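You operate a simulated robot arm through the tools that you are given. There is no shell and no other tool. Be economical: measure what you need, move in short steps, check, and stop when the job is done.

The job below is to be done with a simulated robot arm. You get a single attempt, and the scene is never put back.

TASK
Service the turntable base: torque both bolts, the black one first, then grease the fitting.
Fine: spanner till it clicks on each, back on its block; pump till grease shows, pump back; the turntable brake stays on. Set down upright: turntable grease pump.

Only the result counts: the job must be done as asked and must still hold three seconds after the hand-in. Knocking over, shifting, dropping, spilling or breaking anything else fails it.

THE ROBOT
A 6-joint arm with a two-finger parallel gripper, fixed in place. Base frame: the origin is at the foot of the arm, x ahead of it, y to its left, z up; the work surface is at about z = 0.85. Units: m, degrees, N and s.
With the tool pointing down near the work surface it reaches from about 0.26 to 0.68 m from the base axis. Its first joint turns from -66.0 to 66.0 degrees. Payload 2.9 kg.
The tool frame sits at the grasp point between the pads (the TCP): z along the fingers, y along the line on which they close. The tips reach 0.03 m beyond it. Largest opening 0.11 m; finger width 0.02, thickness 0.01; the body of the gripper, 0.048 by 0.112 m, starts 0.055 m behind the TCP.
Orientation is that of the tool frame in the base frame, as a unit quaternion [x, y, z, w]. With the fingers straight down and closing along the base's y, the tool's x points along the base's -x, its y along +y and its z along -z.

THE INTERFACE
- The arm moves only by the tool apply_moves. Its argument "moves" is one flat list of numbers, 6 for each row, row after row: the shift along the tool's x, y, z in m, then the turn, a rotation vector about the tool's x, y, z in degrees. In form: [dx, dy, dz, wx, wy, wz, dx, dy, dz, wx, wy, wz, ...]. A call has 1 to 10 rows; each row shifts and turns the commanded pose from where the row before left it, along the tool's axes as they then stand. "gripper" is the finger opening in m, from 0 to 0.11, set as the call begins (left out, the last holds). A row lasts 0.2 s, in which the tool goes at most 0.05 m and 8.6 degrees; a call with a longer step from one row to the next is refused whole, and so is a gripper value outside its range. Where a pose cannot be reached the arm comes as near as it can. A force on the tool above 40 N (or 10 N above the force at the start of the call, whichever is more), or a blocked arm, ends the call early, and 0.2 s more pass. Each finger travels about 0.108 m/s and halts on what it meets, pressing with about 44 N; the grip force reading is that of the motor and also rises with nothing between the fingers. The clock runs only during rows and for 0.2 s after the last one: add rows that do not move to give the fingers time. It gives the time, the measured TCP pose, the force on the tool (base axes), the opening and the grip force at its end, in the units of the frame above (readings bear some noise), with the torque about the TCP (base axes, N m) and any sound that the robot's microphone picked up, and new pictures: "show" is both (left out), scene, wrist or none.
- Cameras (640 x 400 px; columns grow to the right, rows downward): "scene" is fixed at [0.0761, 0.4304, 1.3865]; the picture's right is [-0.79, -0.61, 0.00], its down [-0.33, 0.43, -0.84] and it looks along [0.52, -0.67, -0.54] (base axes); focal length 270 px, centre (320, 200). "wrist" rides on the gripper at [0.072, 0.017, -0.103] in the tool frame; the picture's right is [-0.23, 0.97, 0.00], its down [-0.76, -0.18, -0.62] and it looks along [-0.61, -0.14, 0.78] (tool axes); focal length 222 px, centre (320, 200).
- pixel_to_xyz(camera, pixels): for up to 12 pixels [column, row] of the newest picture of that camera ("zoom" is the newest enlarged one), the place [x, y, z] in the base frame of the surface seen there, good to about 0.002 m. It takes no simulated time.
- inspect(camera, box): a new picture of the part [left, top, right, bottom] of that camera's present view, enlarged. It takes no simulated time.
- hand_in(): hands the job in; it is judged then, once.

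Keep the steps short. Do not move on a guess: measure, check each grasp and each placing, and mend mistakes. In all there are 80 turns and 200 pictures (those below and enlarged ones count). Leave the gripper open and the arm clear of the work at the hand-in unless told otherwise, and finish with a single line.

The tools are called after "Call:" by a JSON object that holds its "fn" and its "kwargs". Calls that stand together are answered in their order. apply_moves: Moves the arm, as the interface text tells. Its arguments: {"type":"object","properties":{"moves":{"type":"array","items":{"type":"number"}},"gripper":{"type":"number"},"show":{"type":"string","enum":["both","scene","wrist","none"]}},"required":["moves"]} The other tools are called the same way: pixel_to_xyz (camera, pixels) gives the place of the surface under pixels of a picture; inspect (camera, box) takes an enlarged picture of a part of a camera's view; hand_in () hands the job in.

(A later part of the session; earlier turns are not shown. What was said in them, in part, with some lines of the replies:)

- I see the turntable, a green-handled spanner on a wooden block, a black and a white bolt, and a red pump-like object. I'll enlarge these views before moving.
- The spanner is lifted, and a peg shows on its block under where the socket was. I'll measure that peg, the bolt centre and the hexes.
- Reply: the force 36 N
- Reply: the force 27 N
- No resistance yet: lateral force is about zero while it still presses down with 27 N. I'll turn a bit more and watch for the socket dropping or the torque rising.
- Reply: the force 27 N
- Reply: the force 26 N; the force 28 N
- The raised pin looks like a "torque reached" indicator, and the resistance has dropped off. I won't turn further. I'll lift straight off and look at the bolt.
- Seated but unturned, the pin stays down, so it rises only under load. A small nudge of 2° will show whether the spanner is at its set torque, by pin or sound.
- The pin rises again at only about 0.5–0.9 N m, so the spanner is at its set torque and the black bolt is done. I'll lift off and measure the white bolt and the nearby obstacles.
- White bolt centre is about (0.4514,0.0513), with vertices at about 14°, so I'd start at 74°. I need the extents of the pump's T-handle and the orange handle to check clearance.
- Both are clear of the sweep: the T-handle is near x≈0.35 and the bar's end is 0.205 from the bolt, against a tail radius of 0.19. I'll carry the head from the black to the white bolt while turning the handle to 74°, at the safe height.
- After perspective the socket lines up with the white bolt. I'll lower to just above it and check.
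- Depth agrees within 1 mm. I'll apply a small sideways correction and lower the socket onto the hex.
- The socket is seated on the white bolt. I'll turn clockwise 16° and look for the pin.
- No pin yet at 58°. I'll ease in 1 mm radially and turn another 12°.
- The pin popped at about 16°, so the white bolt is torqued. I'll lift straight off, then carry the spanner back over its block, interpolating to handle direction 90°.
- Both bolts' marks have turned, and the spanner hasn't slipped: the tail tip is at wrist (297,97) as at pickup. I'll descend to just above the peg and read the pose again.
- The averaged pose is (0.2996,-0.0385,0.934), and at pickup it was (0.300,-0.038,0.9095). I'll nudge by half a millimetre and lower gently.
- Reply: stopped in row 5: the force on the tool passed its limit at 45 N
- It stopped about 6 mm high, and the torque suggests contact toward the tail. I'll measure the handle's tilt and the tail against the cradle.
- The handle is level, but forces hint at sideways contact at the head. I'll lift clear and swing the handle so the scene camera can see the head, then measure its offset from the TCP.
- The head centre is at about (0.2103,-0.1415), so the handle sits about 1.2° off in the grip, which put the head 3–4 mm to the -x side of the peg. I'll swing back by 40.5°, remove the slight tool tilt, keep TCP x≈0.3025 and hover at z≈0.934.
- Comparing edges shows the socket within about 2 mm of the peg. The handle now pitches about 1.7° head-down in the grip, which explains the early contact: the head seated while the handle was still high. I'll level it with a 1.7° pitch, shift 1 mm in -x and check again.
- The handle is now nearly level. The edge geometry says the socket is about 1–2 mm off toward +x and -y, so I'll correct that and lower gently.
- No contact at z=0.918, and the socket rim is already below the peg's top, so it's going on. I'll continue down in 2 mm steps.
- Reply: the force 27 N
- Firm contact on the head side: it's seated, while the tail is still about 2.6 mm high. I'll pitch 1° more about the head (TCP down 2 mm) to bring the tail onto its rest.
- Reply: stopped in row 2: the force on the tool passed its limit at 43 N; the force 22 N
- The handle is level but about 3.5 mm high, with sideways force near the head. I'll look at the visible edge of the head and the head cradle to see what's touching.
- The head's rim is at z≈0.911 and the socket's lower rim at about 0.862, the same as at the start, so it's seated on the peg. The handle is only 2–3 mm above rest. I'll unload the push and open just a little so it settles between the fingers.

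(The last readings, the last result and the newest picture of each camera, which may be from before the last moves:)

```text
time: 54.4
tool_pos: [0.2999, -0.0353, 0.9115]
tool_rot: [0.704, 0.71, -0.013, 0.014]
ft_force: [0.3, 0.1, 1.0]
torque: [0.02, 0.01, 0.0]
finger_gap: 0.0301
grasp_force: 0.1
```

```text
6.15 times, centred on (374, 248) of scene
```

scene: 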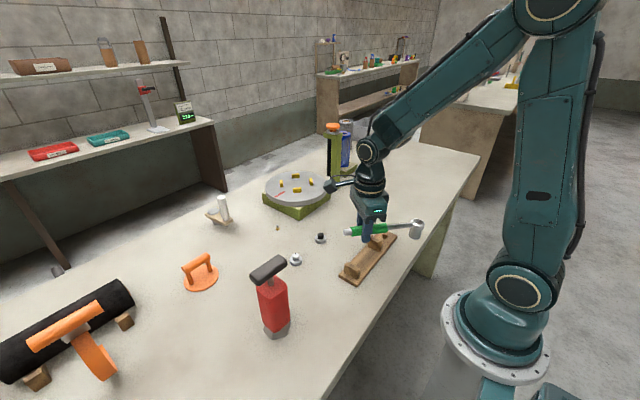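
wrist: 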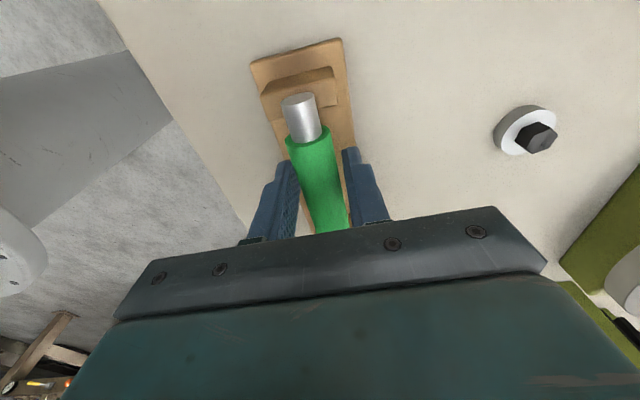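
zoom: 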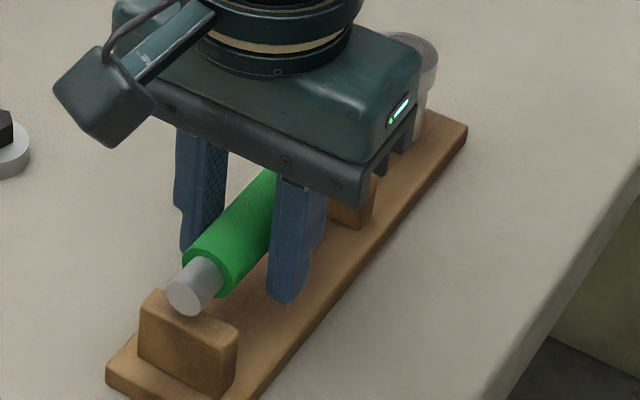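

The fingers are loose, yet the handle hasn't dropped. It seems to rest on an ear of the head cradle. I'll open fully and rise to look.

Call:
{"fn": "apply_moves", "kwargs": {"moves": [0, 0, 0, 0, 0, 0, 0, 0, 0, 0, 0, 0, 0, 0, 0, 0, 0, 0, 0, 0, -0.03, 0, 2.0, 0, 0, 0, -0.04, 0, 0, 0, 0, 0, -0.04, 0, 0, 0, 0, 0, -0.04, 0, 0, 0], "gripper": 0.08, "show": "both"}}

Call:
{"fn": "inspect", "kwargs": {"camera": "wrist", "box": [270, 30, 370, 220]}}

Call:
{"fn": "inspect", "kwargs": {"camera": "scene", "box": [335, 210, 405, 285]}}

```text
time: 56.0
tool_pos: [0.3019, -0.0366, 1.0617]
tool_rot: [0.704, 0.71, 0.0, 0.002]
ft_force: [0.7, -0.2, -0.4]
torque: [-0.03, -0.03, -0.02]
finger_gap: 0.0797
grasp_force: 0.1
```

scene: 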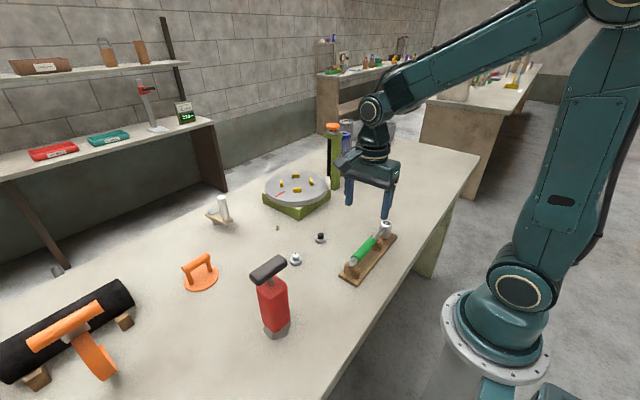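
wrist: 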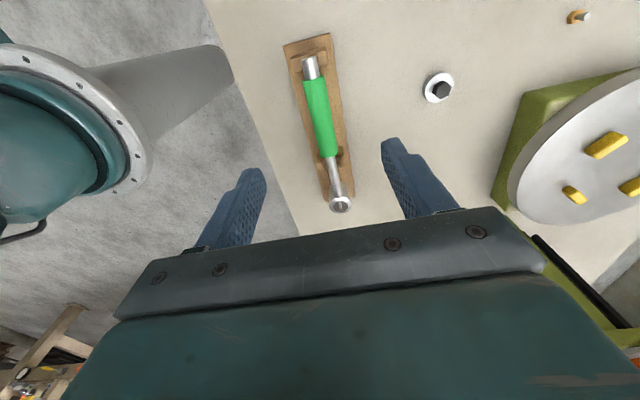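

```text
2.11 times, centred on (320, 125) of wrist
```

zoom: 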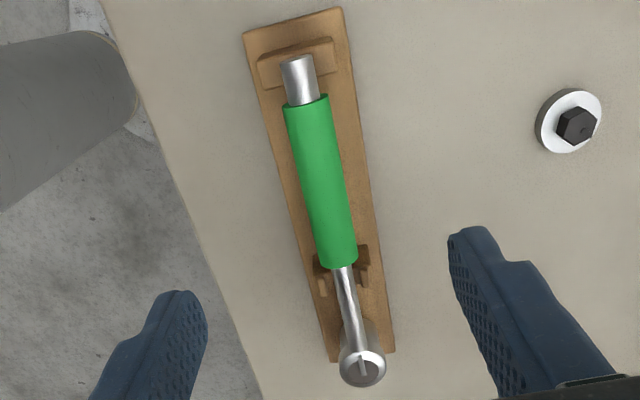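

```text
5.33 times, centred on (370, 248) of scene
```

zoom: 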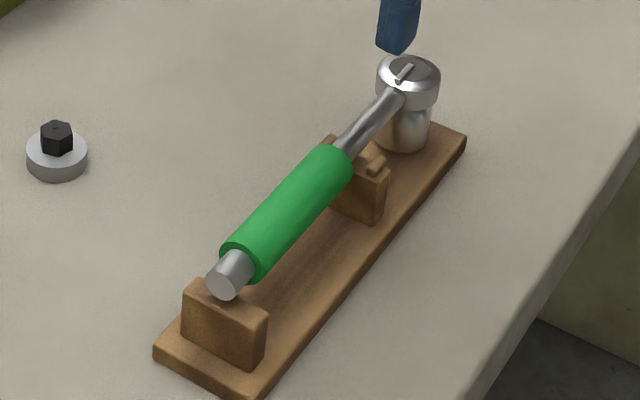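

Call:
{"fn": "pixel_to_xyz", "kwargs": {"camera": "zoom", "pixels": [[233, 262], [244, 248], [290, 200], [330, 155], [360, 133], [385, 103], [408, 70], [381, 80], [437, 80], [405, 145], [385, 168], [200, 295]]}}

Call:
{"fn": "pixel_to_xyz", "kwargs": {"camera": "wrist", "pixels": [[311, 66], [314, 82], [319, 110], [325, 145], [331, 165], [335, 180], [337, 190], [340, 204], [330, 204], [350, 204]]}}

Call:
{"fn": "inspect", "kwargs": {"camera": "scene", "box": [350, 240, 385, 280]}}

Call:
{"fn": "inspect", "kwargs": {"camera": "scene", "box": [365, 215, 400, 250]}}

```text
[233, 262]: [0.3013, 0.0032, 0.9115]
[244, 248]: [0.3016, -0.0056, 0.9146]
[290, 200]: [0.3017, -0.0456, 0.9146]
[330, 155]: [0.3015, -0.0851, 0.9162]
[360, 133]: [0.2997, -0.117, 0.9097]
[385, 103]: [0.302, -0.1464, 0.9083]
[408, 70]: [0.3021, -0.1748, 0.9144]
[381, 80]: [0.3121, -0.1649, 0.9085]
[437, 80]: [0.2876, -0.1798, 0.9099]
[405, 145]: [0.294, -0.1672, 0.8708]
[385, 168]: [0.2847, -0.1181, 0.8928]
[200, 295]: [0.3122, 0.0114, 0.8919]
```

```text
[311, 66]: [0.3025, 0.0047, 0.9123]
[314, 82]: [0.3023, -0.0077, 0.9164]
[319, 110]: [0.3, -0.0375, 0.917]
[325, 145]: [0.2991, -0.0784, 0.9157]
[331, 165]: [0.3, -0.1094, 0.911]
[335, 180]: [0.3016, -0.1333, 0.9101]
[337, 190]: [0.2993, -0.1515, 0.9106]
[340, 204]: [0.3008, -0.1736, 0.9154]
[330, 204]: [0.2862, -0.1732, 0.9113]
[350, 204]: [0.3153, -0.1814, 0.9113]
```

```text
10.00 times, centred on (368, 260) of scene
```

zoom: 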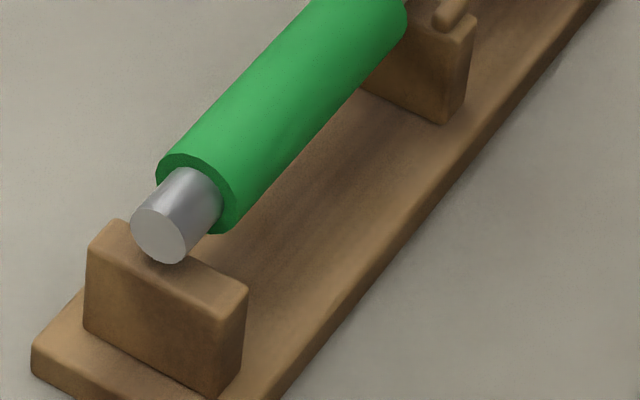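

```text
11.43 times, centred on (382, 232) of scene
```

zoom: 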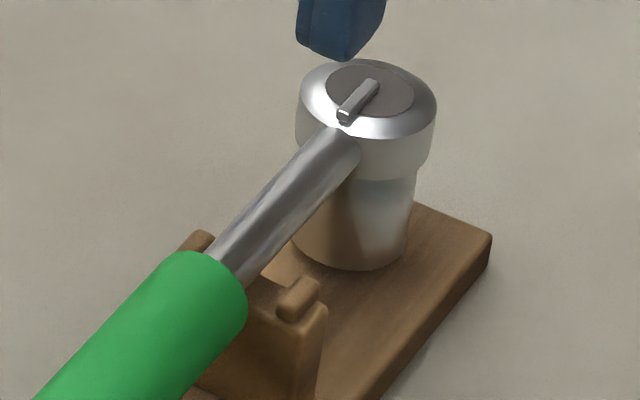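

Call:
{"fn": "pixel_to_xyz", "kwargs": {"camera": "zoom", "pixels": [[350, 250], [350, 262], [350, 268], [350, 275], [395, 245], [310, 250], [345, 150], [290, 180], [260, 215], [285, 270], [205, 240], [300, 285]]}}

```text
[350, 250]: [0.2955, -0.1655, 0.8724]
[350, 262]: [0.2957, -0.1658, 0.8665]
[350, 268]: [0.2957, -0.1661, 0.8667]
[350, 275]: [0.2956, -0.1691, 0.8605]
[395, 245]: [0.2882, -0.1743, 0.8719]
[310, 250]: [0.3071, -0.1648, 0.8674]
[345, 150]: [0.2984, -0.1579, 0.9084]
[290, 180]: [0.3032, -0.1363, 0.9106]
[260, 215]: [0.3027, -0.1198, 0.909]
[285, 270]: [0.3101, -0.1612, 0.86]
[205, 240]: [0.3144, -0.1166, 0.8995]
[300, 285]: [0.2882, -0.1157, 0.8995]
```

The spanner rests level on its block, with its socket on the peg, within about 2 mm of its original height. Now the pump: I'll rise, move above it and turn to match its T-handle (about 78°).

Call:
{"fn": "apply_moves", "kwargs": {"moves": [0, 0, -0.045, 0, 0, 0, 0, 0, -0.045, 0, 0, 0, 0.045, 0.007, 0, 0, 0, 0, 0.045, 0.007, 0, 0, 0, 0, 0.045, 0.007, 0, 0, 0, 0, 0.045, 0.007, 0, 0, 0, 0, 0.045, 0.008, 0, 0, 0, 0, 0.035, 0.008, 0, 0, 0, 6, 0, 0, 0, 0, 0, 6, 0, 0, 0, 0, 0, 0], "gripper": 0.11, "show": "both"}}

Call:
{"fn": "inspect", "kwargs": {"camera": "wrist", "box": [220, 40, 460, 230]}}

```text
time: 58.2
tool_pos: [0.3426, 0.226, 1.1502]
tool_rot: [0.775, 0.632, 0.0, 0.003]
ft_force: [-1.1, -0.2, -0.9]
torque: [-0.03, -0.02, -0.01]
finger_gap: 0.11
grasp_force: 0.1
```

scene: 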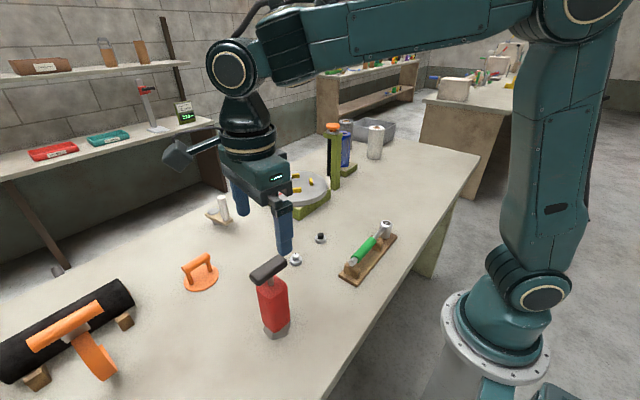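
wrist: 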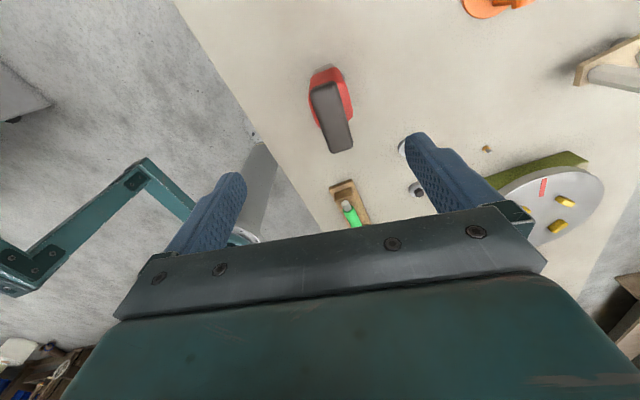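

```text
2.11 times, centred on (340, 135) of wrist
```

zoom: 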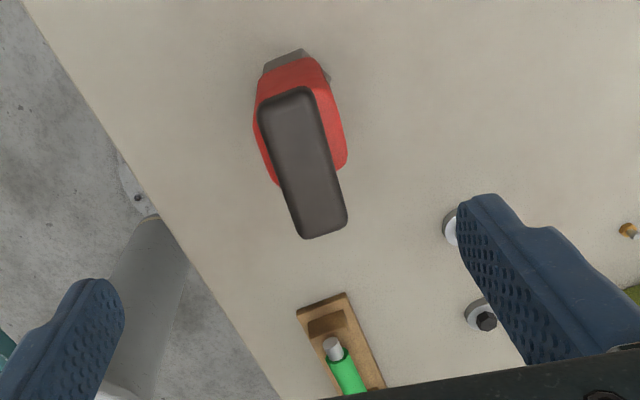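

I see the pump's T-handle from above. I'll measure its corners and the body.

Call:
{"fn": "pixel_to_xyz", "kwargs": {"camera": "zoom", "pixels": [[264, 112], [304, 94], [343, 215], [306, 233], [303, 163], [283, 80], [310, 70], [325, 80], [340, 150], [262, 140], [335, 110], [280, 180]]}}

Call:
{"fn": "inspect", "kwargs": {"camera": "scene", "box": [240, 250, 300, 345]}}

Call:
{"fn": "pixel_to_xyz", "kwargs": {"camera": "zoom", "pixels": [[320, 145], [320, 165], [300, 178], [335, 200], [270, 200], [300, 270], [370, 250], [320, 320], [400, 310], [340, 380], [370, 180], [270, 175]]}}

```text
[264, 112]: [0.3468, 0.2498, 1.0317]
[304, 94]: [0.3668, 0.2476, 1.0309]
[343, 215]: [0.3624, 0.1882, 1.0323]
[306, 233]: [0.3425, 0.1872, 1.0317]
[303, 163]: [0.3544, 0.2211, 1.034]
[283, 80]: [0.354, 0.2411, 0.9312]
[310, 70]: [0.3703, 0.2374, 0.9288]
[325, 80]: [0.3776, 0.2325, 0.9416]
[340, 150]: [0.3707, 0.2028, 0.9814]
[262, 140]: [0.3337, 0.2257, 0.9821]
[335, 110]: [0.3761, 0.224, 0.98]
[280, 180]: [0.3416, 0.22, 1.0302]
```

```text
4.21 times, centred on (270, 298) of scene
```

zoom: 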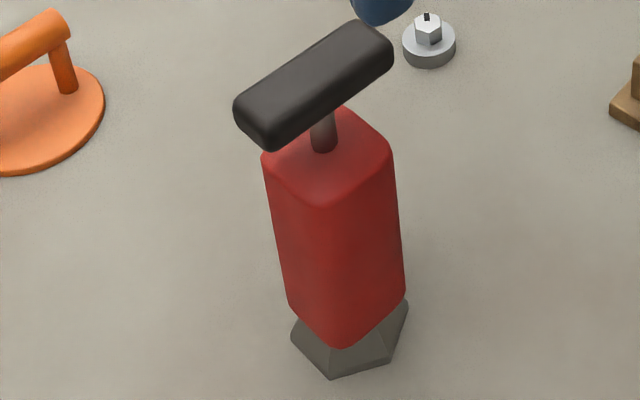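

```text
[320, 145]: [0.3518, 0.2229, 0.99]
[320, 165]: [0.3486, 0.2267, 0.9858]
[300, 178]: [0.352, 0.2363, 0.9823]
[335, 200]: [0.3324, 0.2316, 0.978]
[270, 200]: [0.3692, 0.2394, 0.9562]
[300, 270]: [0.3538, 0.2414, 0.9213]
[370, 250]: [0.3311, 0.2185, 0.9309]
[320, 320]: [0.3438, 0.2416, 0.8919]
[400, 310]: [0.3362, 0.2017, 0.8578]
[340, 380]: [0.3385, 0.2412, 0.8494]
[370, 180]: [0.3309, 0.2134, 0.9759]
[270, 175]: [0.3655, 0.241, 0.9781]
```

The body is square and axis-aligned: x 0.331–0.377, y 0.196–0.241, top z 0.985. Its T-bar runs along y at the centre (0.354,0.2185). I'll grip the body below the T-bar with the fingers on the ±x sides. First I'll align and come down partway.

Call:
{"fn": "apply_moves", "kwargs": {"moves": [0, 0, 0, 0.2, 0.27, -4.5, 0, 0, 0, 0, 0, -4.5, -0.007, 0.0117, 0.02, 0, 0, 0, 0, 0, 0.035, 0, 0, 0, 0, 0, 0.035, 0, 0, 0, 0, 0, 0, 0, 0, 0], "show": "wrist"}}

Call:
{"fn": "inspect", "kwargs": {"camera": "scene", "box": [220, 220, 320, 345]}}

```text
time: 59.6
tool_pos: [0.355, 0.218, 1.0617]
tool_rot: [0.722, 0.692, 0.0, -0.001]
ft_force: [0.4, 0.7, 0.4]
torque: [-0.01, -0.02, 0.0]
finger_gap: 0.1104
grasp_force: 0.1
```

wrist: 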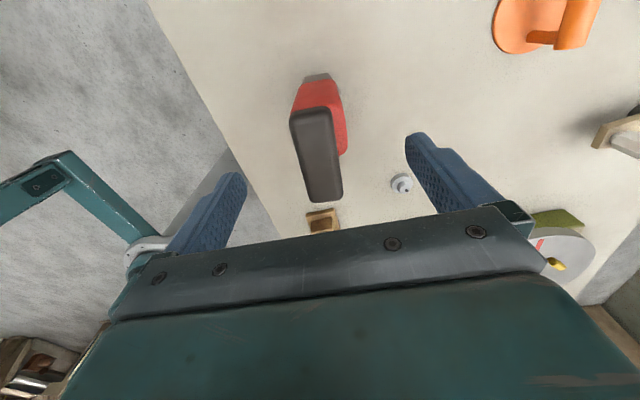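

```text
3.20 times, centred on (270, 282) of scene
```

zoom: 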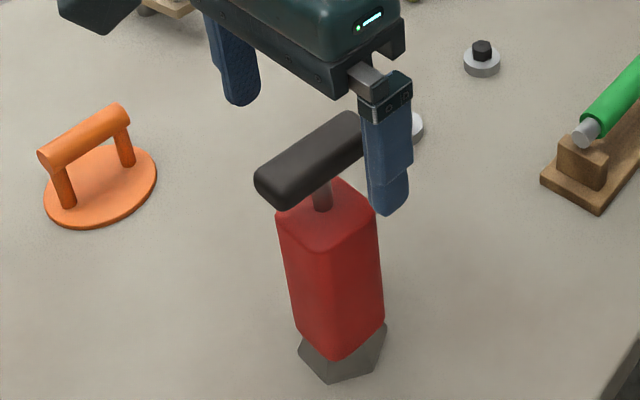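

It's aligned. I'll go down to z≈0.988, which leaves the palm about 1 cm above the T-bar.

Call:
{"fn": "apply_moves", "kwargs": {"moves": [0, 0, 0.03, 0, 0, 0, 0, 0, 0.025, 0, 0, 0, 0, 0, 0.013, 0, 0, 0, 0, 0, 0.005, 0, 0, 0, 0, 0, 0, 0, 0, 0], "show": "none"}}

Call:
{"fn": "inspect", "kwargs": {"camera": "scene", "box": [220, 220, 320, 345]}}

```text
time: 60.8
tool_pos: [0.3534, 0.2181, 0.9875]
tool_rot: [0.722, 0.692, 0.001, -0.001]
ft_force: [-0.2, 0.2, 0.4]
torque: [0.0, -0.01, -0.01]
finger_gap: 0.11
grasp_force: 0.0
```

```text
3.20 times, centred on (270, 282) of scene
```

zoom: 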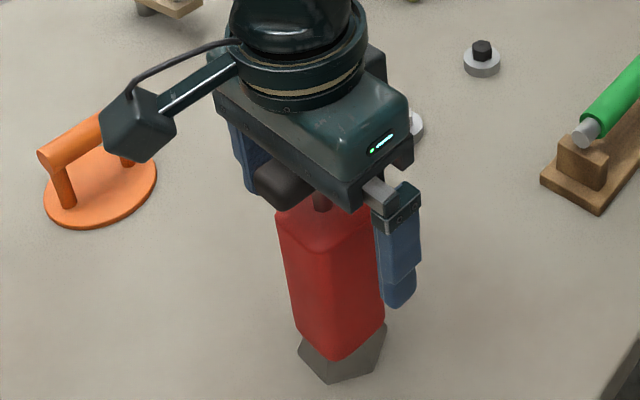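

The fingers straddle the body, so I'll close.

Call:
{"fn": "apply_moves", "kwargs": {"moves": [0, 0, 0, 0, 0, 0, 0, 0, 0, 0, 0, 0, 0, 0, 0, 0, 0, 0], "gripper": 0, "show": "none"}}

Call:
{"fn": "inspect", "kwargs": {"camera": "scene", "box": [220, 220, 320, 345]}}

```text
time: 61.6
tool_pos: [0.3529, 0.2185, 0.9881]
tool_rot: [0.723, 0.691, 0.001, -0.001]
ft_force: [1.6, -1.0, -0.4]
torque: [-0.04, -0.12, 0.0]
finger_gap: 0.0473
grasp_force: 43.9
```

```text
3.20 times, centred on (270, 282) of scene
```

zoom: 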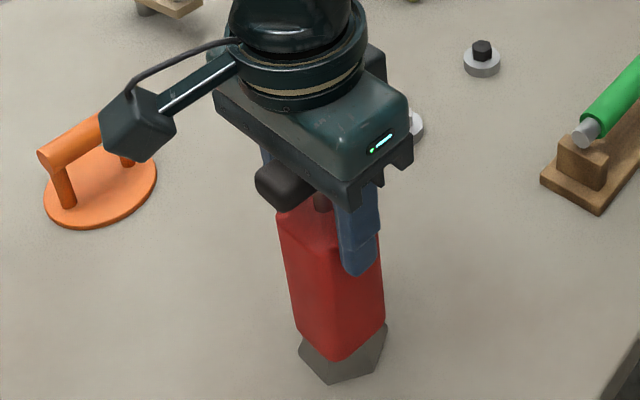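

Gripped at 0.047. I'll lift 8 cm straight up and inspect the pump's underside shape.

Call:
{"fn": "apply_moves", "kwargs": {"moves": [0, 0, -0.01, 0, 0, 0, 0, 0, -0.02, 0, 0, 0, 0, 0, -0.025, 0, 0, 0, 0, 0, -0.025, 0, 0, 0, 0, 0, 0, 0, 0, 0], "show": "none"}}

Call:
{"fn": "inspect", "kwargs": {"camera": "scene", "box": [220, 220, 320, 345]}}

```text
time: 62.8
tool_pos: [0.3543, 0.2169, 1.0678]
tool_rot: [0.723, 0.691, 0.0, -0.001]
ft_force: [0.3, -0.4, -4.2]
torque: [0.03, -0.01, 0.02]
finger_gap: 0.047
grasp_force: 44.3
```

```text
3.20 times, centred on (270, 282) of scene
```

zoom: 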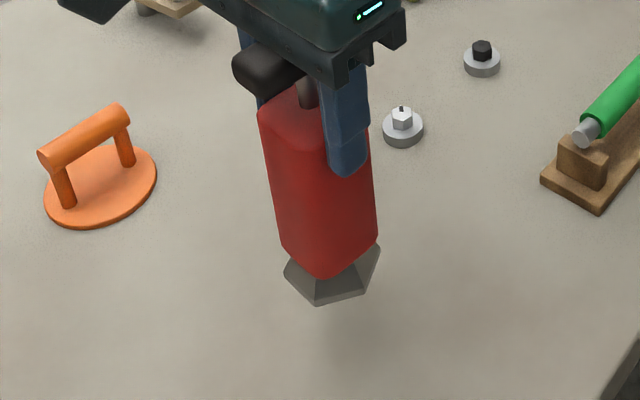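

The pump has a hexagonal flared foot. I'll measure the fitting precisely.

Call:
{"fn": "inspect", "kwargs": {"camera": "scene", "box": [265, 215, 290, 235]}}

Call:
{"fn": "pixel_to_xyz", "kwargs": {"camera": "zoom", "pixels": [[320, 190], [300, 190], [320, 230], [340, 260], [320, 280], [310, 260], [330, 200]]}}

```text
16.00 times, centred on (278, 225) of scene
```

zoom: 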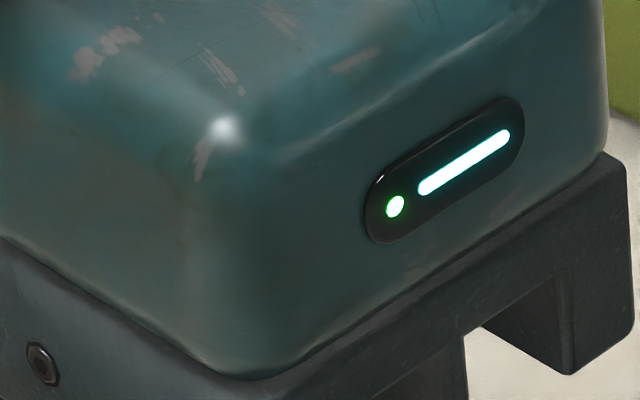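

```text
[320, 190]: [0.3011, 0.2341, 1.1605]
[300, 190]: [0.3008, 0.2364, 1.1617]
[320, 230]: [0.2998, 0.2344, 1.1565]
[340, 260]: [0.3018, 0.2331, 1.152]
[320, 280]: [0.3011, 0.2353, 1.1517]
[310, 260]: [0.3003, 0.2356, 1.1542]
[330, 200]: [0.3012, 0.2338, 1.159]
```

The arm hides it. I'll carry the pump to a waypoint at about (0.587,0.075), from where the fitting stays visible.

Call:
{"fn": "apply_moves", "kwargs": {"moves": [-0.0188, 0.0342, 0, 0, 0, 0, -0.0188, 0.0342, 0, 0, 0, 0, -0.0188, 0.0342, 0, 0, 0, 0, -0.0188, 0.0342, 0, 0, 0, 0, -0.0188, 0.0342, 0, 0, 0, 0, -0.0188, 0.0342, 0, 0, 0, 0, -0.0188, 0.0342, 0, 0, 0, 0, 0, 0, 0, 0, 0, 0], "show": "scene"}}

Call:
{"fn": "inspect", "kwargs": {"camera": "scene", "box": [220, 150, 320, 245]}}

Call:
{"fn": "inspect", "kwargs": {"camera": "scene", "box": [265, 215, 290, 235]}}

Call:
{"fn": "pixel_to_xyz", "kwargs": {"camera": "zoom", "pixels": [[300, 200], [300, 220], [300, 240], [300, 260], [300, 280], [280, 270], [320, 270]]}}

```text
time: 64.6
tool_pos: [0.5883, 0.075, 1.0657]
tool_rot: [0.722, 0.692, 0.001, -0.001]
ft_force: [-0.2, -0.1, -4.1]
torque: [0.01, 0.01, 0.0]
finger_gap: 0.0473
grasp_force: 44.7
```

scene: 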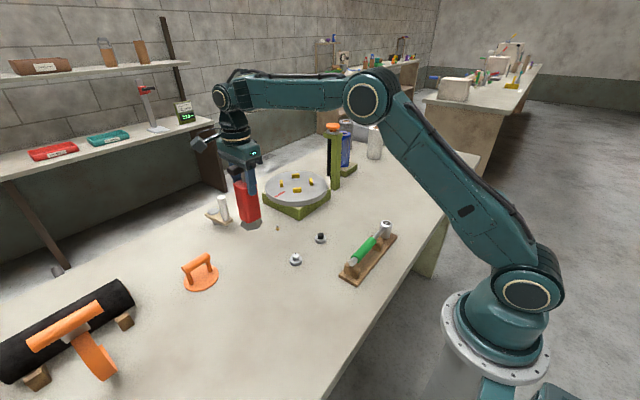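

```text
4.21 times, centred on (270, 198) of scene
```

zoom: 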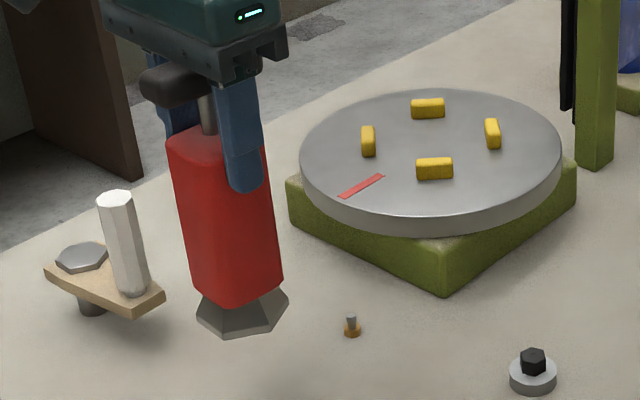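

```text
16.00 times, centred on (278, 225) of scene
```

zoom: 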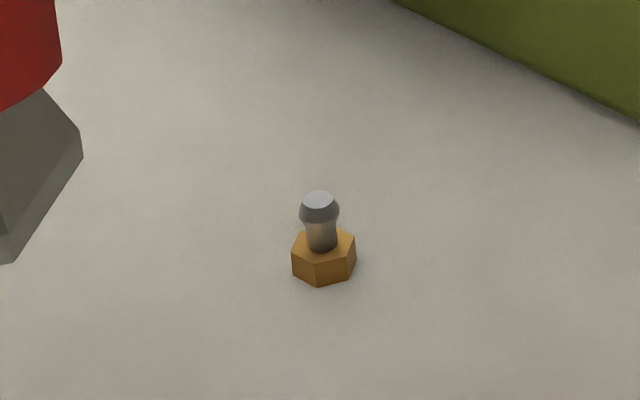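

```text
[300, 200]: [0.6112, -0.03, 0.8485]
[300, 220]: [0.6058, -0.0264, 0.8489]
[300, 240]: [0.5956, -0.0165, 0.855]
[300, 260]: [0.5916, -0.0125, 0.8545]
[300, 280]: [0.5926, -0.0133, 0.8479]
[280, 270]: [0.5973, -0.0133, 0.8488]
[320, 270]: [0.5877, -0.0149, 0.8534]
```

Call:
{"fn": "pixel_to_xyz", "kwargs": {"camera": "zoom", "pixels": [[319, 200], [319, 195], [319, 212], [321, 235], [323, 248], [323, 275], [310, 200], [328, 200], [296, 262], [352, 262]]}}

Call:
{"fn": "inspect", "kwargs": {"camera": "scene", "box": [225, 175, 275, 235]}}

Call:
{"fn": "pixel_to_xyz", "kwargs": {"camera": "zoom", "pixels": [[260, 330], [300, 355], [365, 340], [395, 300], [300, 280], [300, 320], [345, 330], [240, 200], [290, 210], [350, 200]]}}

```text
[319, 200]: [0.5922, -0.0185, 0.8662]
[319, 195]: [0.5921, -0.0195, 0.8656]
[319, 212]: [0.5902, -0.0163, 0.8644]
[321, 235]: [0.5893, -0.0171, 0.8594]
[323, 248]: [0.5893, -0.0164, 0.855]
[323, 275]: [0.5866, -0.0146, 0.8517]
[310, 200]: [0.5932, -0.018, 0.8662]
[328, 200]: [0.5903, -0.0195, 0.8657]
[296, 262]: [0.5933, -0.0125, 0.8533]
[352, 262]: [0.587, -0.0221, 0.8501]
```

```text
6.67 times, centred on (250, 205) of scene
```

zoom: 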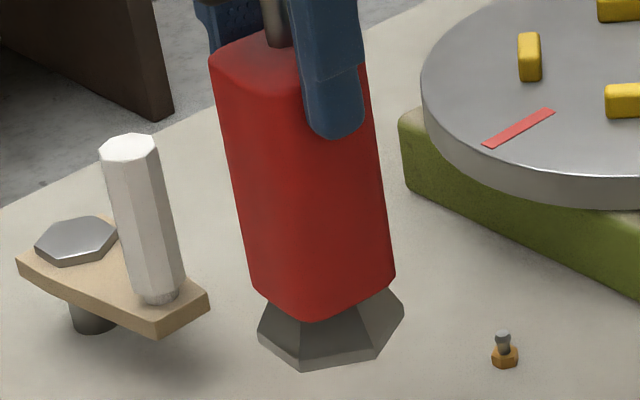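

```text
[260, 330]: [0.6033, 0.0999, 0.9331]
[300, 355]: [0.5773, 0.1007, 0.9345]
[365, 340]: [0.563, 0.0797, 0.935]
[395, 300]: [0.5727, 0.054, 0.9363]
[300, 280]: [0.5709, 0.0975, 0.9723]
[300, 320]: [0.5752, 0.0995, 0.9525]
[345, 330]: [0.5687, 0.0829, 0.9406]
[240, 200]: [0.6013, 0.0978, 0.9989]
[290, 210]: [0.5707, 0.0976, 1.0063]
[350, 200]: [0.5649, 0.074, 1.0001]
```

The fitting is at (0.5915,-0.0182), top z≈0.866, and the pump's centre matches the TCP. I'll move over it and lower to just above.

Call:
{"fn": "apply_moves", "kwargs": {"moves": [-0.031, 0.0025, 0, 0, 0, 0, -0.031, 0.0024, 0, 0, 0, 0, -0.031, 0.0024, 0, 0, 0, 0, 0, 0, 0.025, 0, 0, 0, 0, 0, 0.025, 0, 0, 0, 0, 0, 0, 0, 0, 0], "show": "wrist"}}

Call:
{"fn": "inspect", "kwargs": {"camera": "scene", "box": [250, 165, 310, 240]}}

Call:
{"fn": "pixel_to_xyz", "kwargs": {"camera": "zoom", "pixels": [[280, 150], [250, 150], [330, 150], [350, 150], [300, 280], [280, 330]]}}

```text
time: 66.0
tool_pos: [0.5893, -0.0178, 1.0174]
tool_rot: [0.722, 0.692, 0.0, -0.001]
ft_force: [-0.4, 0.8, -4.7]
torque: [0.02, -0.04, 0.01]
finger_gap: 0.0473
grasp_force: 44.2
```

wrist: 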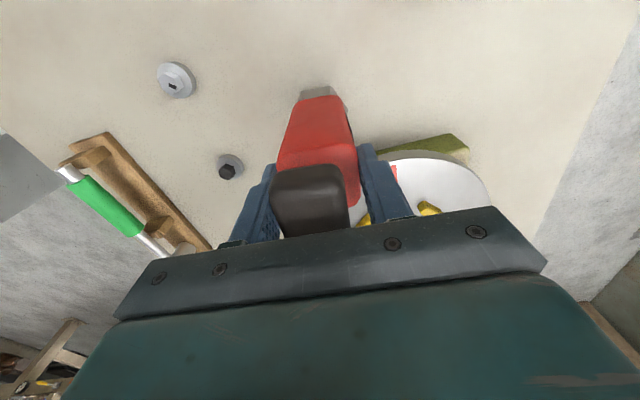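

```text
5.33 times, centred on (280, 202) of scene
```

zoom: 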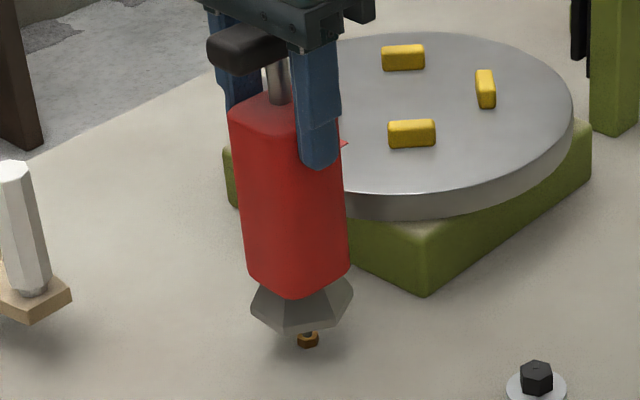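

```text
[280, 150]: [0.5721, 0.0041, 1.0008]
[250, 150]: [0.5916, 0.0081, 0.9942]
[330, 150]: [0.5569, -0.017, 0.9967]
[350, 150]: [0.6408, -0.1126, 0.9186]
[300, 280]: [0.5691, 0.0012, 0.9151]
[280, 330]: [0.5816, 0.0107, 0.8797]
```

The foot's centre lines up with the fitting within about 1.5 mm. I'll apply that correction and lower slowly, watching the force.

Call:
{"fn": "apply_moves", "kwargs": {"moves": [-0.0008, -0.001, 0.005, 0, 0, 0, 0, 0, 0.005, 0, 0, 0, 0, 0, 0.004, 0, 0, 0, 0, 0, 0.004, 0, 0, 0, 0, 0, 0.004, 0, 0, 0, 0, 0, 0.003, 0, 0, 0, 0, 0, 0.002, 0, 0, 0, 0, 0, 0, 0, 0, 0], "show": "none"}}

Call:
{"fn": "inspect", "kwargs": {"camera": "scene", "box": [250, 165, 310, 240]}}

```text
time: 67.8
tool_pos: [0.5883, -0.0177, 0.9902]
tool_rot: [0.723, 0.691, 0.001, 0.0]
ft_force: [-0.1, 0.1, -4.8]
torque: [0.0, 0.03, -0.01]
finger_gap: 0.0473
grasp_force: 43.5
```

```text
5.33 times, centred on (280, 202) of scene
```

zoom: 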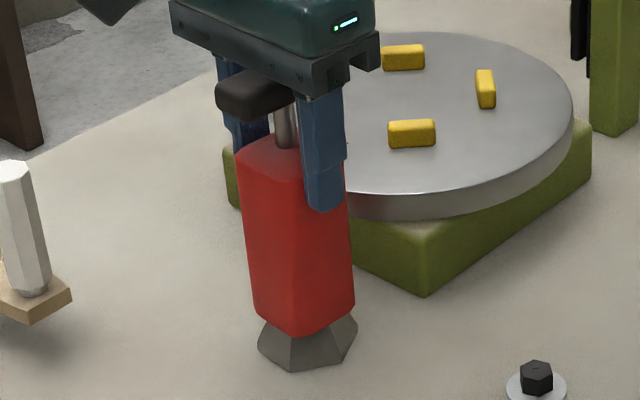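

It went down with no contact force, so the hollow foot is over the fitting. I'll lower the last 2 mm to the table.

Call:
{"fn": "apply_moves", "kwargs": {"moves": [0, 0, 0.001, 0, 0, 0, 0, 0, 0.001, 0, 0, 0, 0, 0, 0, 0, 0, 0], "show": "none"}}

```text
time: 68.6
tool_pos: [0.5903, -0.0157, 0.9892]
tool_rot: [0.722, 0.691, 0.0, 0.0]
ft_force: [-0.2, 0.4, -4.8]
torque: [0.03, -0.01, 0.01]
finger_gap: 0.0473
grasp_force: 43.9
```

Call:
{"fn": "apply_moves", "kwargs": {"moves": [0, 0, 0.001, 0, 0, 0, 0, 0, 0.001, 0, 0, 0, 0, 0, 0, 0, 0, 0], "show": "none"}}

Call:
{"fn": "inspect", "kwargs": {"camera": "scene", "box": [250, 165, 310, 240]}}

```text
time: 69.4
tool_pos: [0.5889, -0.0153, 0.9874]
tool_rot: [0.722, 0.692, 0.001, 0.0]
ft_force: [-2.5, -0.8, 7.0]
torque: [0.03, 0.61, 0.06]
finger_gap: 0.0473
grasp_force: 43.8
```

```text
5.33 times, centred on (280, 202) of scene
5 turns are left
```

zoom: 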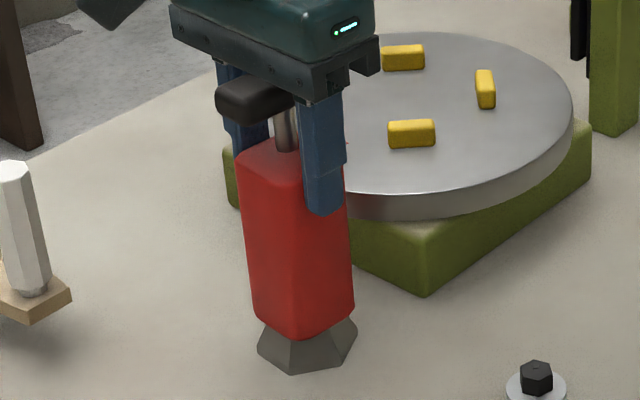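

The foot stands on the table over the fitting (7 N contact). Few turns remain, so I'll batch the calls:
1. Release the body and rise to grip the T-bar.
2. Stroke it down and up twice, looking after each stroke.

Call:
{"fn": "apply_moves", "kwargs": {"moves": [0, 0, -0.0008, 0, 0, 0, 0, 0, 0, 0, 0, 0], "show": "none"}}

Call:
{"fn": "apply_moves", "kwargs": {"moves": [0, 0, 0, 0, 0, 0, 0, 0, 0, 0, 0, 0, 0, 0, -0.02, 0, 0, 0, 0, 0, -0.02, 0, 0, 0, 0, 0, -0.013, 0, 0, 0, 0, 0, 0, 0, 0, 0], "gripper": 0.085, "show": "none"}}

Call:
{"fn": "apply_moves", "kwargs": {"moves": [0, 0, 0, 0, 0, 0, 0, 0, 0, 0, 0, 0, 0, 0, 0, 0, 0, 0, 0, 0, 0, 0, 0, 0], "gripper": 0, "show": "none"}}

Call:
{"fn": "inspect", "kwargs": {"camera": "scene", "box": [250, 165, 310, 240]}}

Call:
{"fn": "apply_moves", "kwargs": {"moves": [0, 0, 0.005, 0, 0, 0, 0, 0, 0.005, 0, 0, 0, 0, 0, 0.005, 0, 0, 0, 0, 0, 0.004, 0, 0, 0, 0, 0, 0, 0, 0, 0], "show": "none"}}

Call:
{"fn": "inspect", "kwargs": {"camera": "scene", "box": [250, 165, 310, 240]}}

Call:
{"fn": "apply_moves", "kwargs": {"moves": [0, 0, -0.005, 0, 0, 0, 0, 0, -0.005, 0, 0, 0, 0, 0, -0.005, 0, 0, 0, 0, 0, -0.004, 0, 0, 0, 0, 0, 0, 0, 0, 0], "show": "none"}}

Call:
{"fn": "inspect", "kwargs": {"camera": "scene", "box": [250, 165, 310, 240]}}

```text
time: 70.0
tool_pos: [0.5892, -0.0172, 0.9875]
tool_rot: [0.723, 0.691, 0.0, 0.0]
ft_force: [-2.2, 1.9, 8.1]
torque: [0.34, 0.58, -0.06]
finger_gap: 0.0473
grasp_force: 44.2
```

```text
time: 71.4
tool_pos: [0.5894, -0.0175, 1.0406]
tool_rot: [0.722, 0.692, 0.001, -0.001]
ft_force: [0.6, -0.4, -0.6]
torque: [0.01, 0.0, -0.01]
finger_gap: 0.0849
grasp_force: 0.1
```

```text
time: 72.4
tool_pos: [0.5883, -0.0172, 1.0406]
tool_rot: [0.722, 0.691, 0.0, -0.001]
ft_force: [0.2, -0.4, -0.2]
torque: [0.01, 0.0, -0.06]
finger_gap: 0.0268
grasp_force: 44.2
```

```text
5.33 times, centred on (280, 202) of scene
```

zoom: 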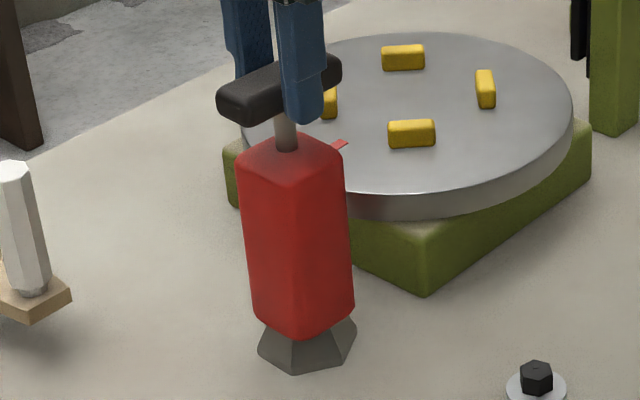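

```text
time: 73.6
tool_pos: [0.5889, -0.0183, 1.0218]
tool_rot: [0.722, 0.692, 0.0, 0.0]
ft_force: [-1.3, 0.4, 4.3]
torque: [0.03, 0.03, -0.06]
finger_gap: 0.0267
grasp_force: 44.1
heard: click
```

```text
5.33 times, centred on (280, 202) of scene
```

zoom: 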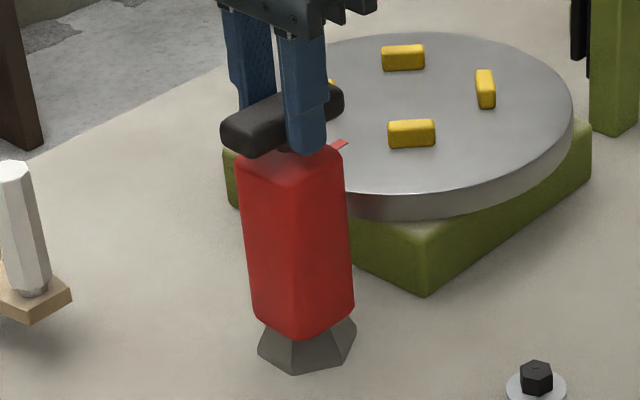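

```text
time: 74.8
tool_pos: [0.5884, -0.0167, 1.0402]
tool_rot: [0.723, 0.691, 0.0, -0.002]
ft_force: [-1.4, 0.2, 0.7]
torque: [0.09, 0.15, 0.0]
finger_gap: 0.0268
grasp_force: 43.7
```

```text
5.33 times, centred on (280, 202) of scene
4 turns are left
```

zoom: 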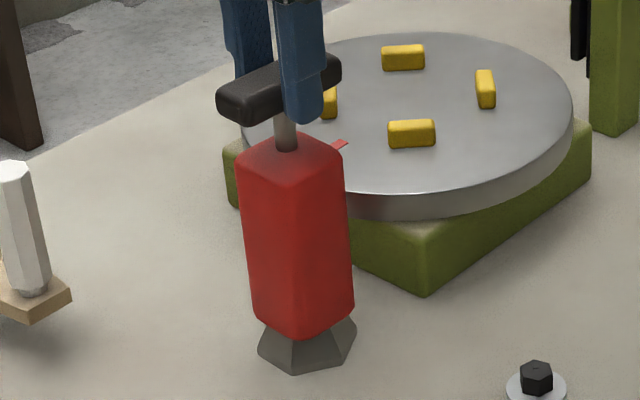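

One stroke registered (a click was heard), but no grease shows yet. I'll do two more strokes, looking after each.

Call:
{"fn": "apply_moves", "kwargs": {"moves": [0, 0, 0.005, 0, 0, 0, 0, 0, 0.005, 0, 0, 0, 0, 0, 0.005, 0, 0, 0, 0, 0, 0.004, 0, 0, 0, 0, 0, 0, 0, 0, 0], "show": "none"}}

Call:
{"fn": "apply_moves", "kwargs": {"moves": [0, 0, -0.005, 0, 0, 0, 0, 0, -0.005, 0, 0, 0, 0, 0, -0.005, 0, 0, 0, 0, 0, -0.004, 0, 0, 0, 0, 0, 0, 0, 0, 0], "show": "none"}}

Call:
{"fn": "inspect", "kwargs": {"camera": "scene", "box": [250, 205, 310, 245]}}

Call:
{"fn": "apply_moves", "kwargs": {"moves": [0, 0, 0.005, 0, 0, 0, 0, 0, 0.005, 0, 0, 0, 0, 0, 0.005, 0, 0, 0, 0, 0, 0.004, 0, 0, 0, 0, 0, 0, 0, 0, 0], "show": "none"}}

Call:
{"fn": "apply_moves", "kwargs": {"moves": [0, 0, -0.005, 0, 0, 0, 0, 0, -0.005, 0, 0, 0, 0, 0, -0.005, 0, 0, 0, 0, 0, -0.004, 0, 0, 0, 0, 0, 0, 0, 0, 0], "show": "wrist"}}

Call:
{"fn": "inspect", "kwargs": {"camera": "scene", "box": [250, 205, 310, 245]}}

```text
time: 76.0
tool_pos: [0.5906, -0.0178, 1.0216]
tool_rot: [0.722, 0.691, 0.0, 0.0]
ft_force: [-0.1, -2.1, 3.7]
torque: [-0.05, -0.06, -0.09]
finger_gap: 0.0269
grasp_force: 43.9
heard: click
```

```text
time: 77.2
tool_pos: [0.588, -0.0176, 1.0394]
tool_rot: [0.722, 0.691, 0.0, -0.001]
ft_force: [2.2, 1.4, 0.9]
torque: [0.27, -0.12, -0.04]
finger_gap: 0.0269
grasp_force: 44.0
```

```text
10.00 times, centred on (280, 225) of scene
```

zoom: 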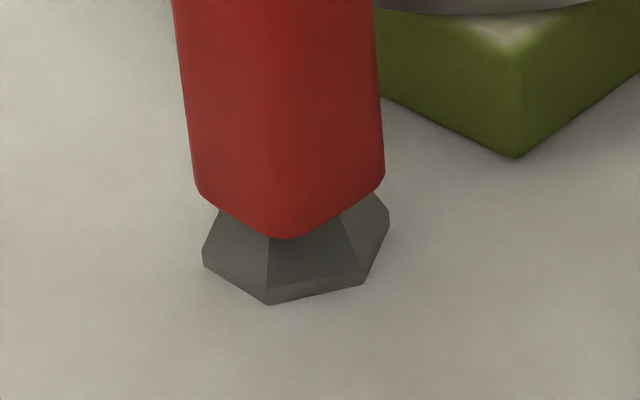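

```text
time: 78.4
tool_pos: [0.5889, -0.0174, 1.021]
tool_rot: [0.722, 0.691, 0.001, 0.0]
ft_force: [-0.3, 0.7, 4.4]
torque: [-0.05, 0.0, -0.01]
finger_gap: 0.0269
grasp_force: 44.0
heard: click
```

```text
time: 79.6
tool_pos: [0.5898, -0.0165, 1.0415]
tool_rot: [0.722, 0.692, 0.001, -0.001]
ft_force: [1.2, -1.4, 0.7]
torque: [-0.13, -0.04, -0.02]
finger_gap: 0.0266
grasp_force: 44.3
```

wrist: 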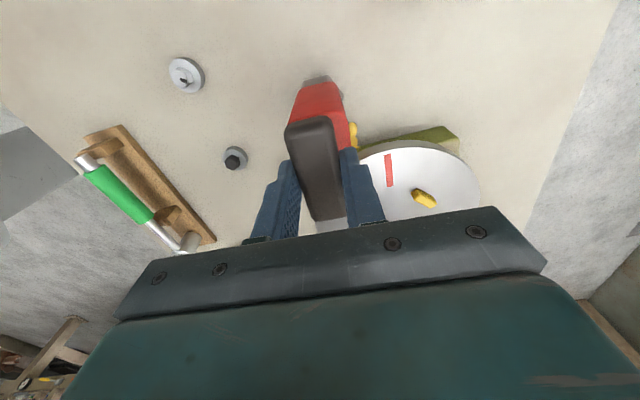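

```text
10.00 times, centred on (280, 225) of scene
3 turns are left
```

zoom: 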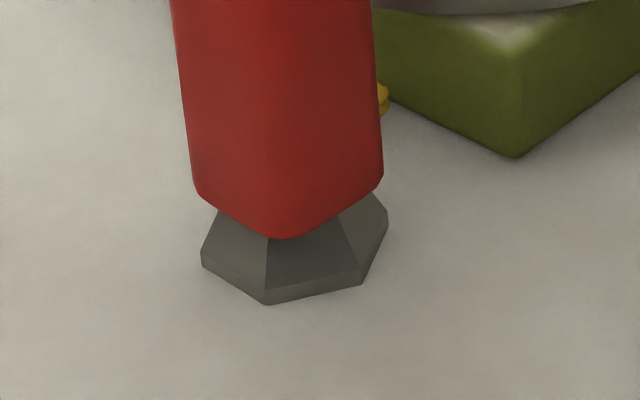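

After the third stroke a yellow bead of grease appeared at the turntable base (zoom (383,100), also in the wrist view at (353,130)). That's the sign to stop. I'll re-grip the body, lift straight off and carry the pump back over its home spot.

Call:
{"fn": "apply_moves", "kwargs": {"moves": [0, 0, 0, 0, 0, 0, 0, 0, 0, 0, 0, 0, 0, 0, 0, 0, 0, 0, 0, 0, 0.02, 0, 0, 0, 0, 0, 0.02, 0, 0, 0, 0, 0, 0.013, 0, 0, 0, 0, 0, 0, 0, 0, 0], "gripper": 0.085, "show": "none"}}

Call:
{"fn": "apply_moves", "kwargs": {"moves": [0, 0, 0, 0, 0, 0, 0, 0, 0, 0, 0, 0, 0, 0, 0, 0, 0, 0, 0, 0, 0, 0, 0, 0], "gripper": 0, "show": "none"}}

Call:
{"fn": "apply_moves", "kwargs": {"moves": [0, 0, -0.005, 0, 0, 0, 0, 0, -0.015, 0, 0, 0, 0, 0, -0.03, 0, 0, 0, 0, 0, -0.03, 0, 0, 0, 0, 0, 0, 0, 0, 0], "show": "scene"}}

Call:
{"fn": "apply_moves", "kwargs": {"moves": [0.02504, -0.0273, 0, 0, 0, 0, 0.02504, -0.0273, 0, 0, 0, 0, 0.02504, -0.0273, 0, 0, 0, 0, 0.02504, -0.0273, 0, 0, 0, 0, 0.02504, -0.0273, 0, 0, 0, 0, 0.02504, -0.0273, 0, 0, 0, 0, 0.02504, -0.0273, 0, 0, 0, 0, 0.02504, -0.0273, 0, 0, 0, 0, 0.02508, -0.0273, 0, 0, 0, 0, 0, 0, 0, 0, 0, 0], "show": "scene"}}

Call:
{"fn": "inspect", "kwargs": {"camera": "scene", "box": [210, 210, 330, 345]}}

Call:
{"fn": "inspect", "kwargs": {"camera": "scene", "box": [250, 165, 350, 245]}}

```text
time: 81.2
tool_pos: [0.5888, -0.0171, 0.9874]
tool_rot: [0.723, 0.691, 0.001, -0.001]
ft_force: [0.0, 0.3, 0.5]
torque: [0.01, 0.02, 0.01]
finger_gap: 0.0849
grasp_force: 0.1
```

```text
time: 82.2
tool_pos: [0.5892, -0.0165, 0.9884]
tool_rot: [0.723, 0.691, 0.001, -0.001]
ft_force: [1.8, 0.2, 0.1]
torque: [-0.01, -0.16, 0.06]
finger_gap: 0.0473
grasp_force: 44.4
```

```text
time: 83.4
tool_pos: [0.5897, -0.0174, 1.0678]
tool_rot: [0.723, 0.691, 0.001, 0.0]
ft_force: [-0.2, 0.0, -4.8]
torque: [0.03, 0.05, -0.01]
finger_gap: 0.0478
grasp_force: 44.1
```

scene: 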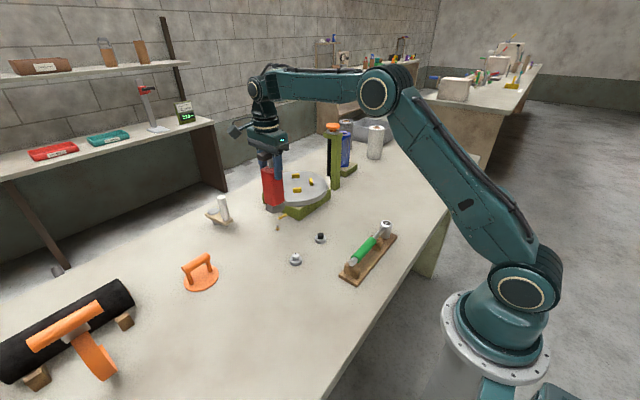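

```text
time: 85.6
tool_pos: [0.3533, 0.218, 1.0676]
tool_rot: [0.723, 0.691, 0.001, 0.0]
ft_force: [0.5, 0.6, -4.7]
torque: [0.04, 0.02, -0.02]
finger_gap: 0.0474
grasp_force: 43.4
```

scene: 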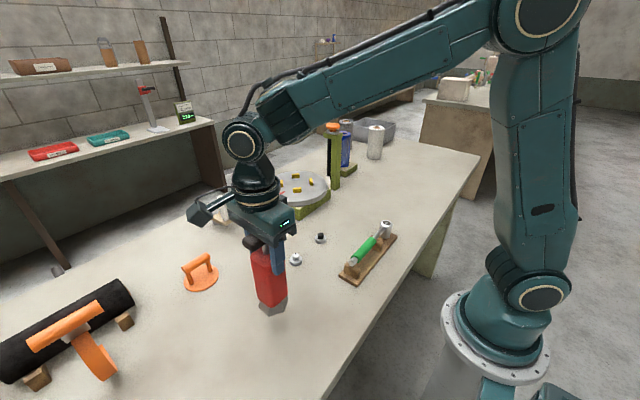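

```text
2.96 times, centred on (270, 278) of scene
```

zoom: 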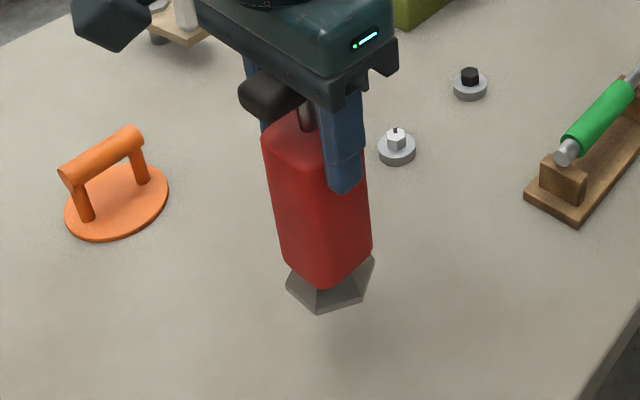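

```text
5.00 times, centred on (300, 205) of scene
2 turns are left
```

zoom: 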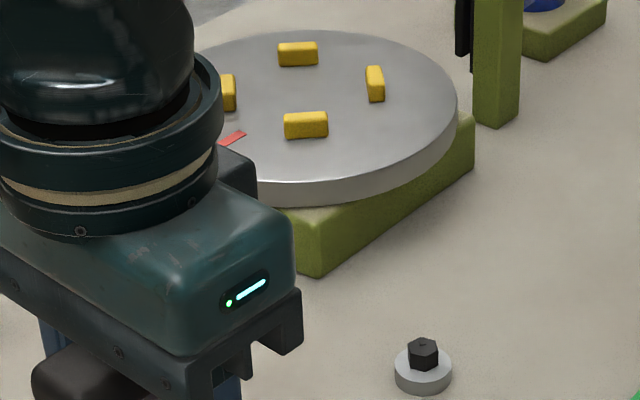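

The pump is held upright at (0.3533,0.218), the same spot I lifted it from. I'll lower it to the table, release, rise clear and check.

Call:
{"fn": "apply_moves", "kwargs": {"moves": [0, 0, 0.03, 0, 0, 0, 0, 0, 0.025, 0, 0, 0, 0, 0, 0.015, 0, 0, 0, 0, 0, 0.006, 0, 0, 0, 0, 0, 0.002, 0, 0, 0, 0, 0, 0.0018, 0, 0, 0, 0, 0, 0, 0, 0, 0], "show": "none"}}

Call:
{"fn": "apply_moves", "kwargs": {"moves": [0, 0, 0, 0, 0, 0, 0, 0, 0, 0, 0, 0, 0, 0, 0, 0, 0, 0, 0, 0, -0.02, 0, 0, 0, 0, 0, -0.03, 0, 0, 0, 0, 0, -0.04, 0, 0, 0, 0, 0, -0.04, 0, 0, 0, 0, 0, -0.04, 0, 0, 0, 0, 0, 0, 0, 0, 0], "gripper": 0.1, "show": "both"}}

Call:
{"fn": "inspect", "kwargs": {"camera": "scene", "box": [210, 210, 330, 345]}}

Call:
{"fn": "inspect", "kwargs": {"camera": "scene", "box": [250, 165, 350, 245]}}

Call:
{"fn": "inspect", "kwargs": {"camera": "scene", "box": [335, 210, 405, 285]}}

```text
time: 87.2
tool_pos: [0.3553, 0.218, 0.9868]
tool_rot: [0.723, 0.691, 0.001, -0.001]
ft_force: [-0.1, 0.1, -4.3]
torque: [0.02, -0.02, -0.05]
finger_gap: 0.0473
grasp_force: 43.2
```

```text
time: 89.2
tool_pos: [0.3529, 0.2168, 1.1579]
tool_rot: [0.722, 0.692, 0.0, 0.0]
ft_force: [-0.5, -0.1, 0.4]
torque: [0.0, 0.03, 0.0]
finger_gap: 0.1001
grasp_force: 0.1
```

scene: 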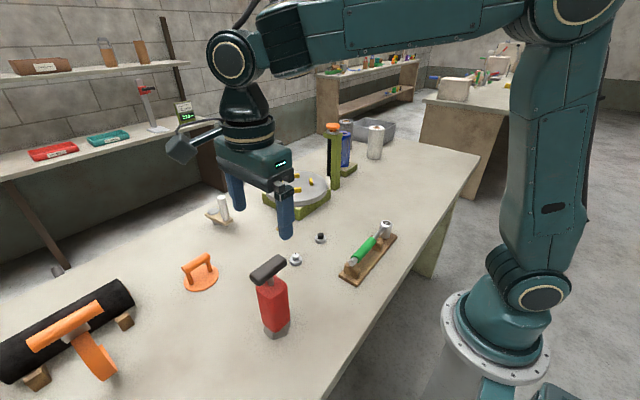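
wrist: 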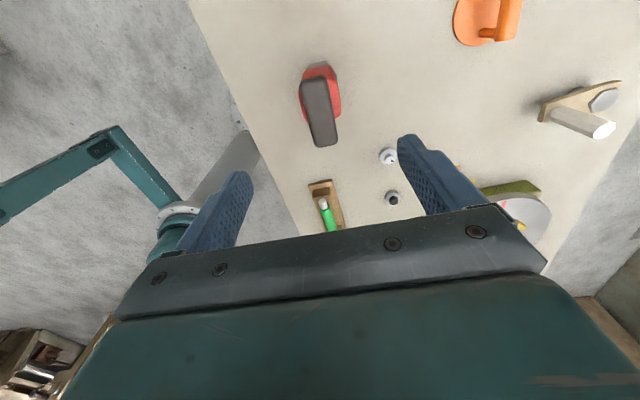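

```text
2.96 times, centred on (270, 278) of scene
```

zoom: 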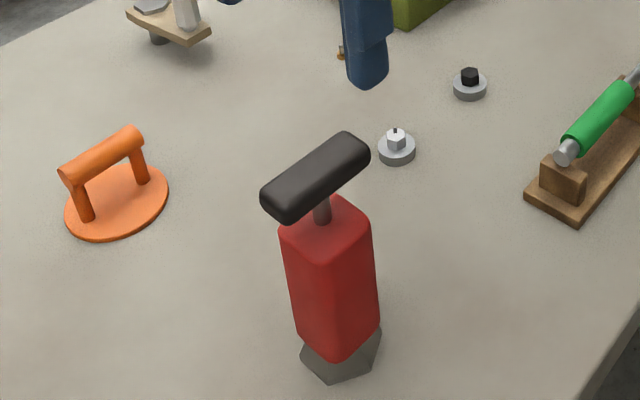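

```text
5.00 times, centred on (300, 205) of scene
```

zoom: 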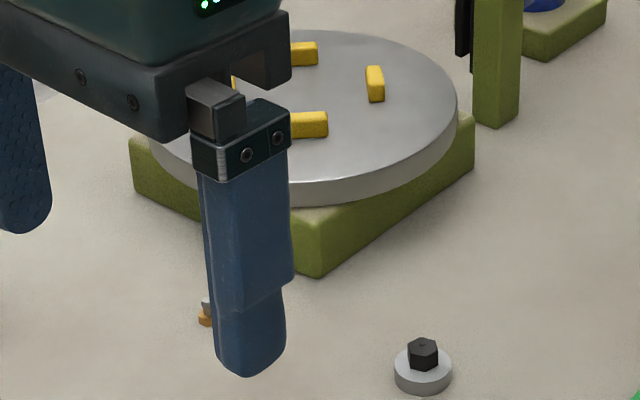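

```text
5.33 times, centred on (370, 248) of scene
1 turns are left
```

zoom: 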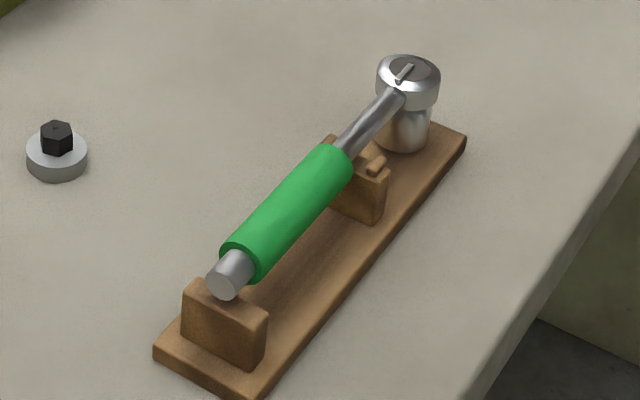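

The pump stands upright at its home spot, the spanner is on its block, and the gripper is open and clear, so I'm handing in.

Call:
{"fn": "hand_in", "kwargs": {}}

```text
The job is handed in.
```

The job is handed in: I torqued the black bolt, then the white one, judging each by the spanner's pop-up pin because no click was heard; the spanner is back on its block about 2 mm high, grease showed after three pump strokes, the pump stands upright where it was, and I didn't touch the brake.
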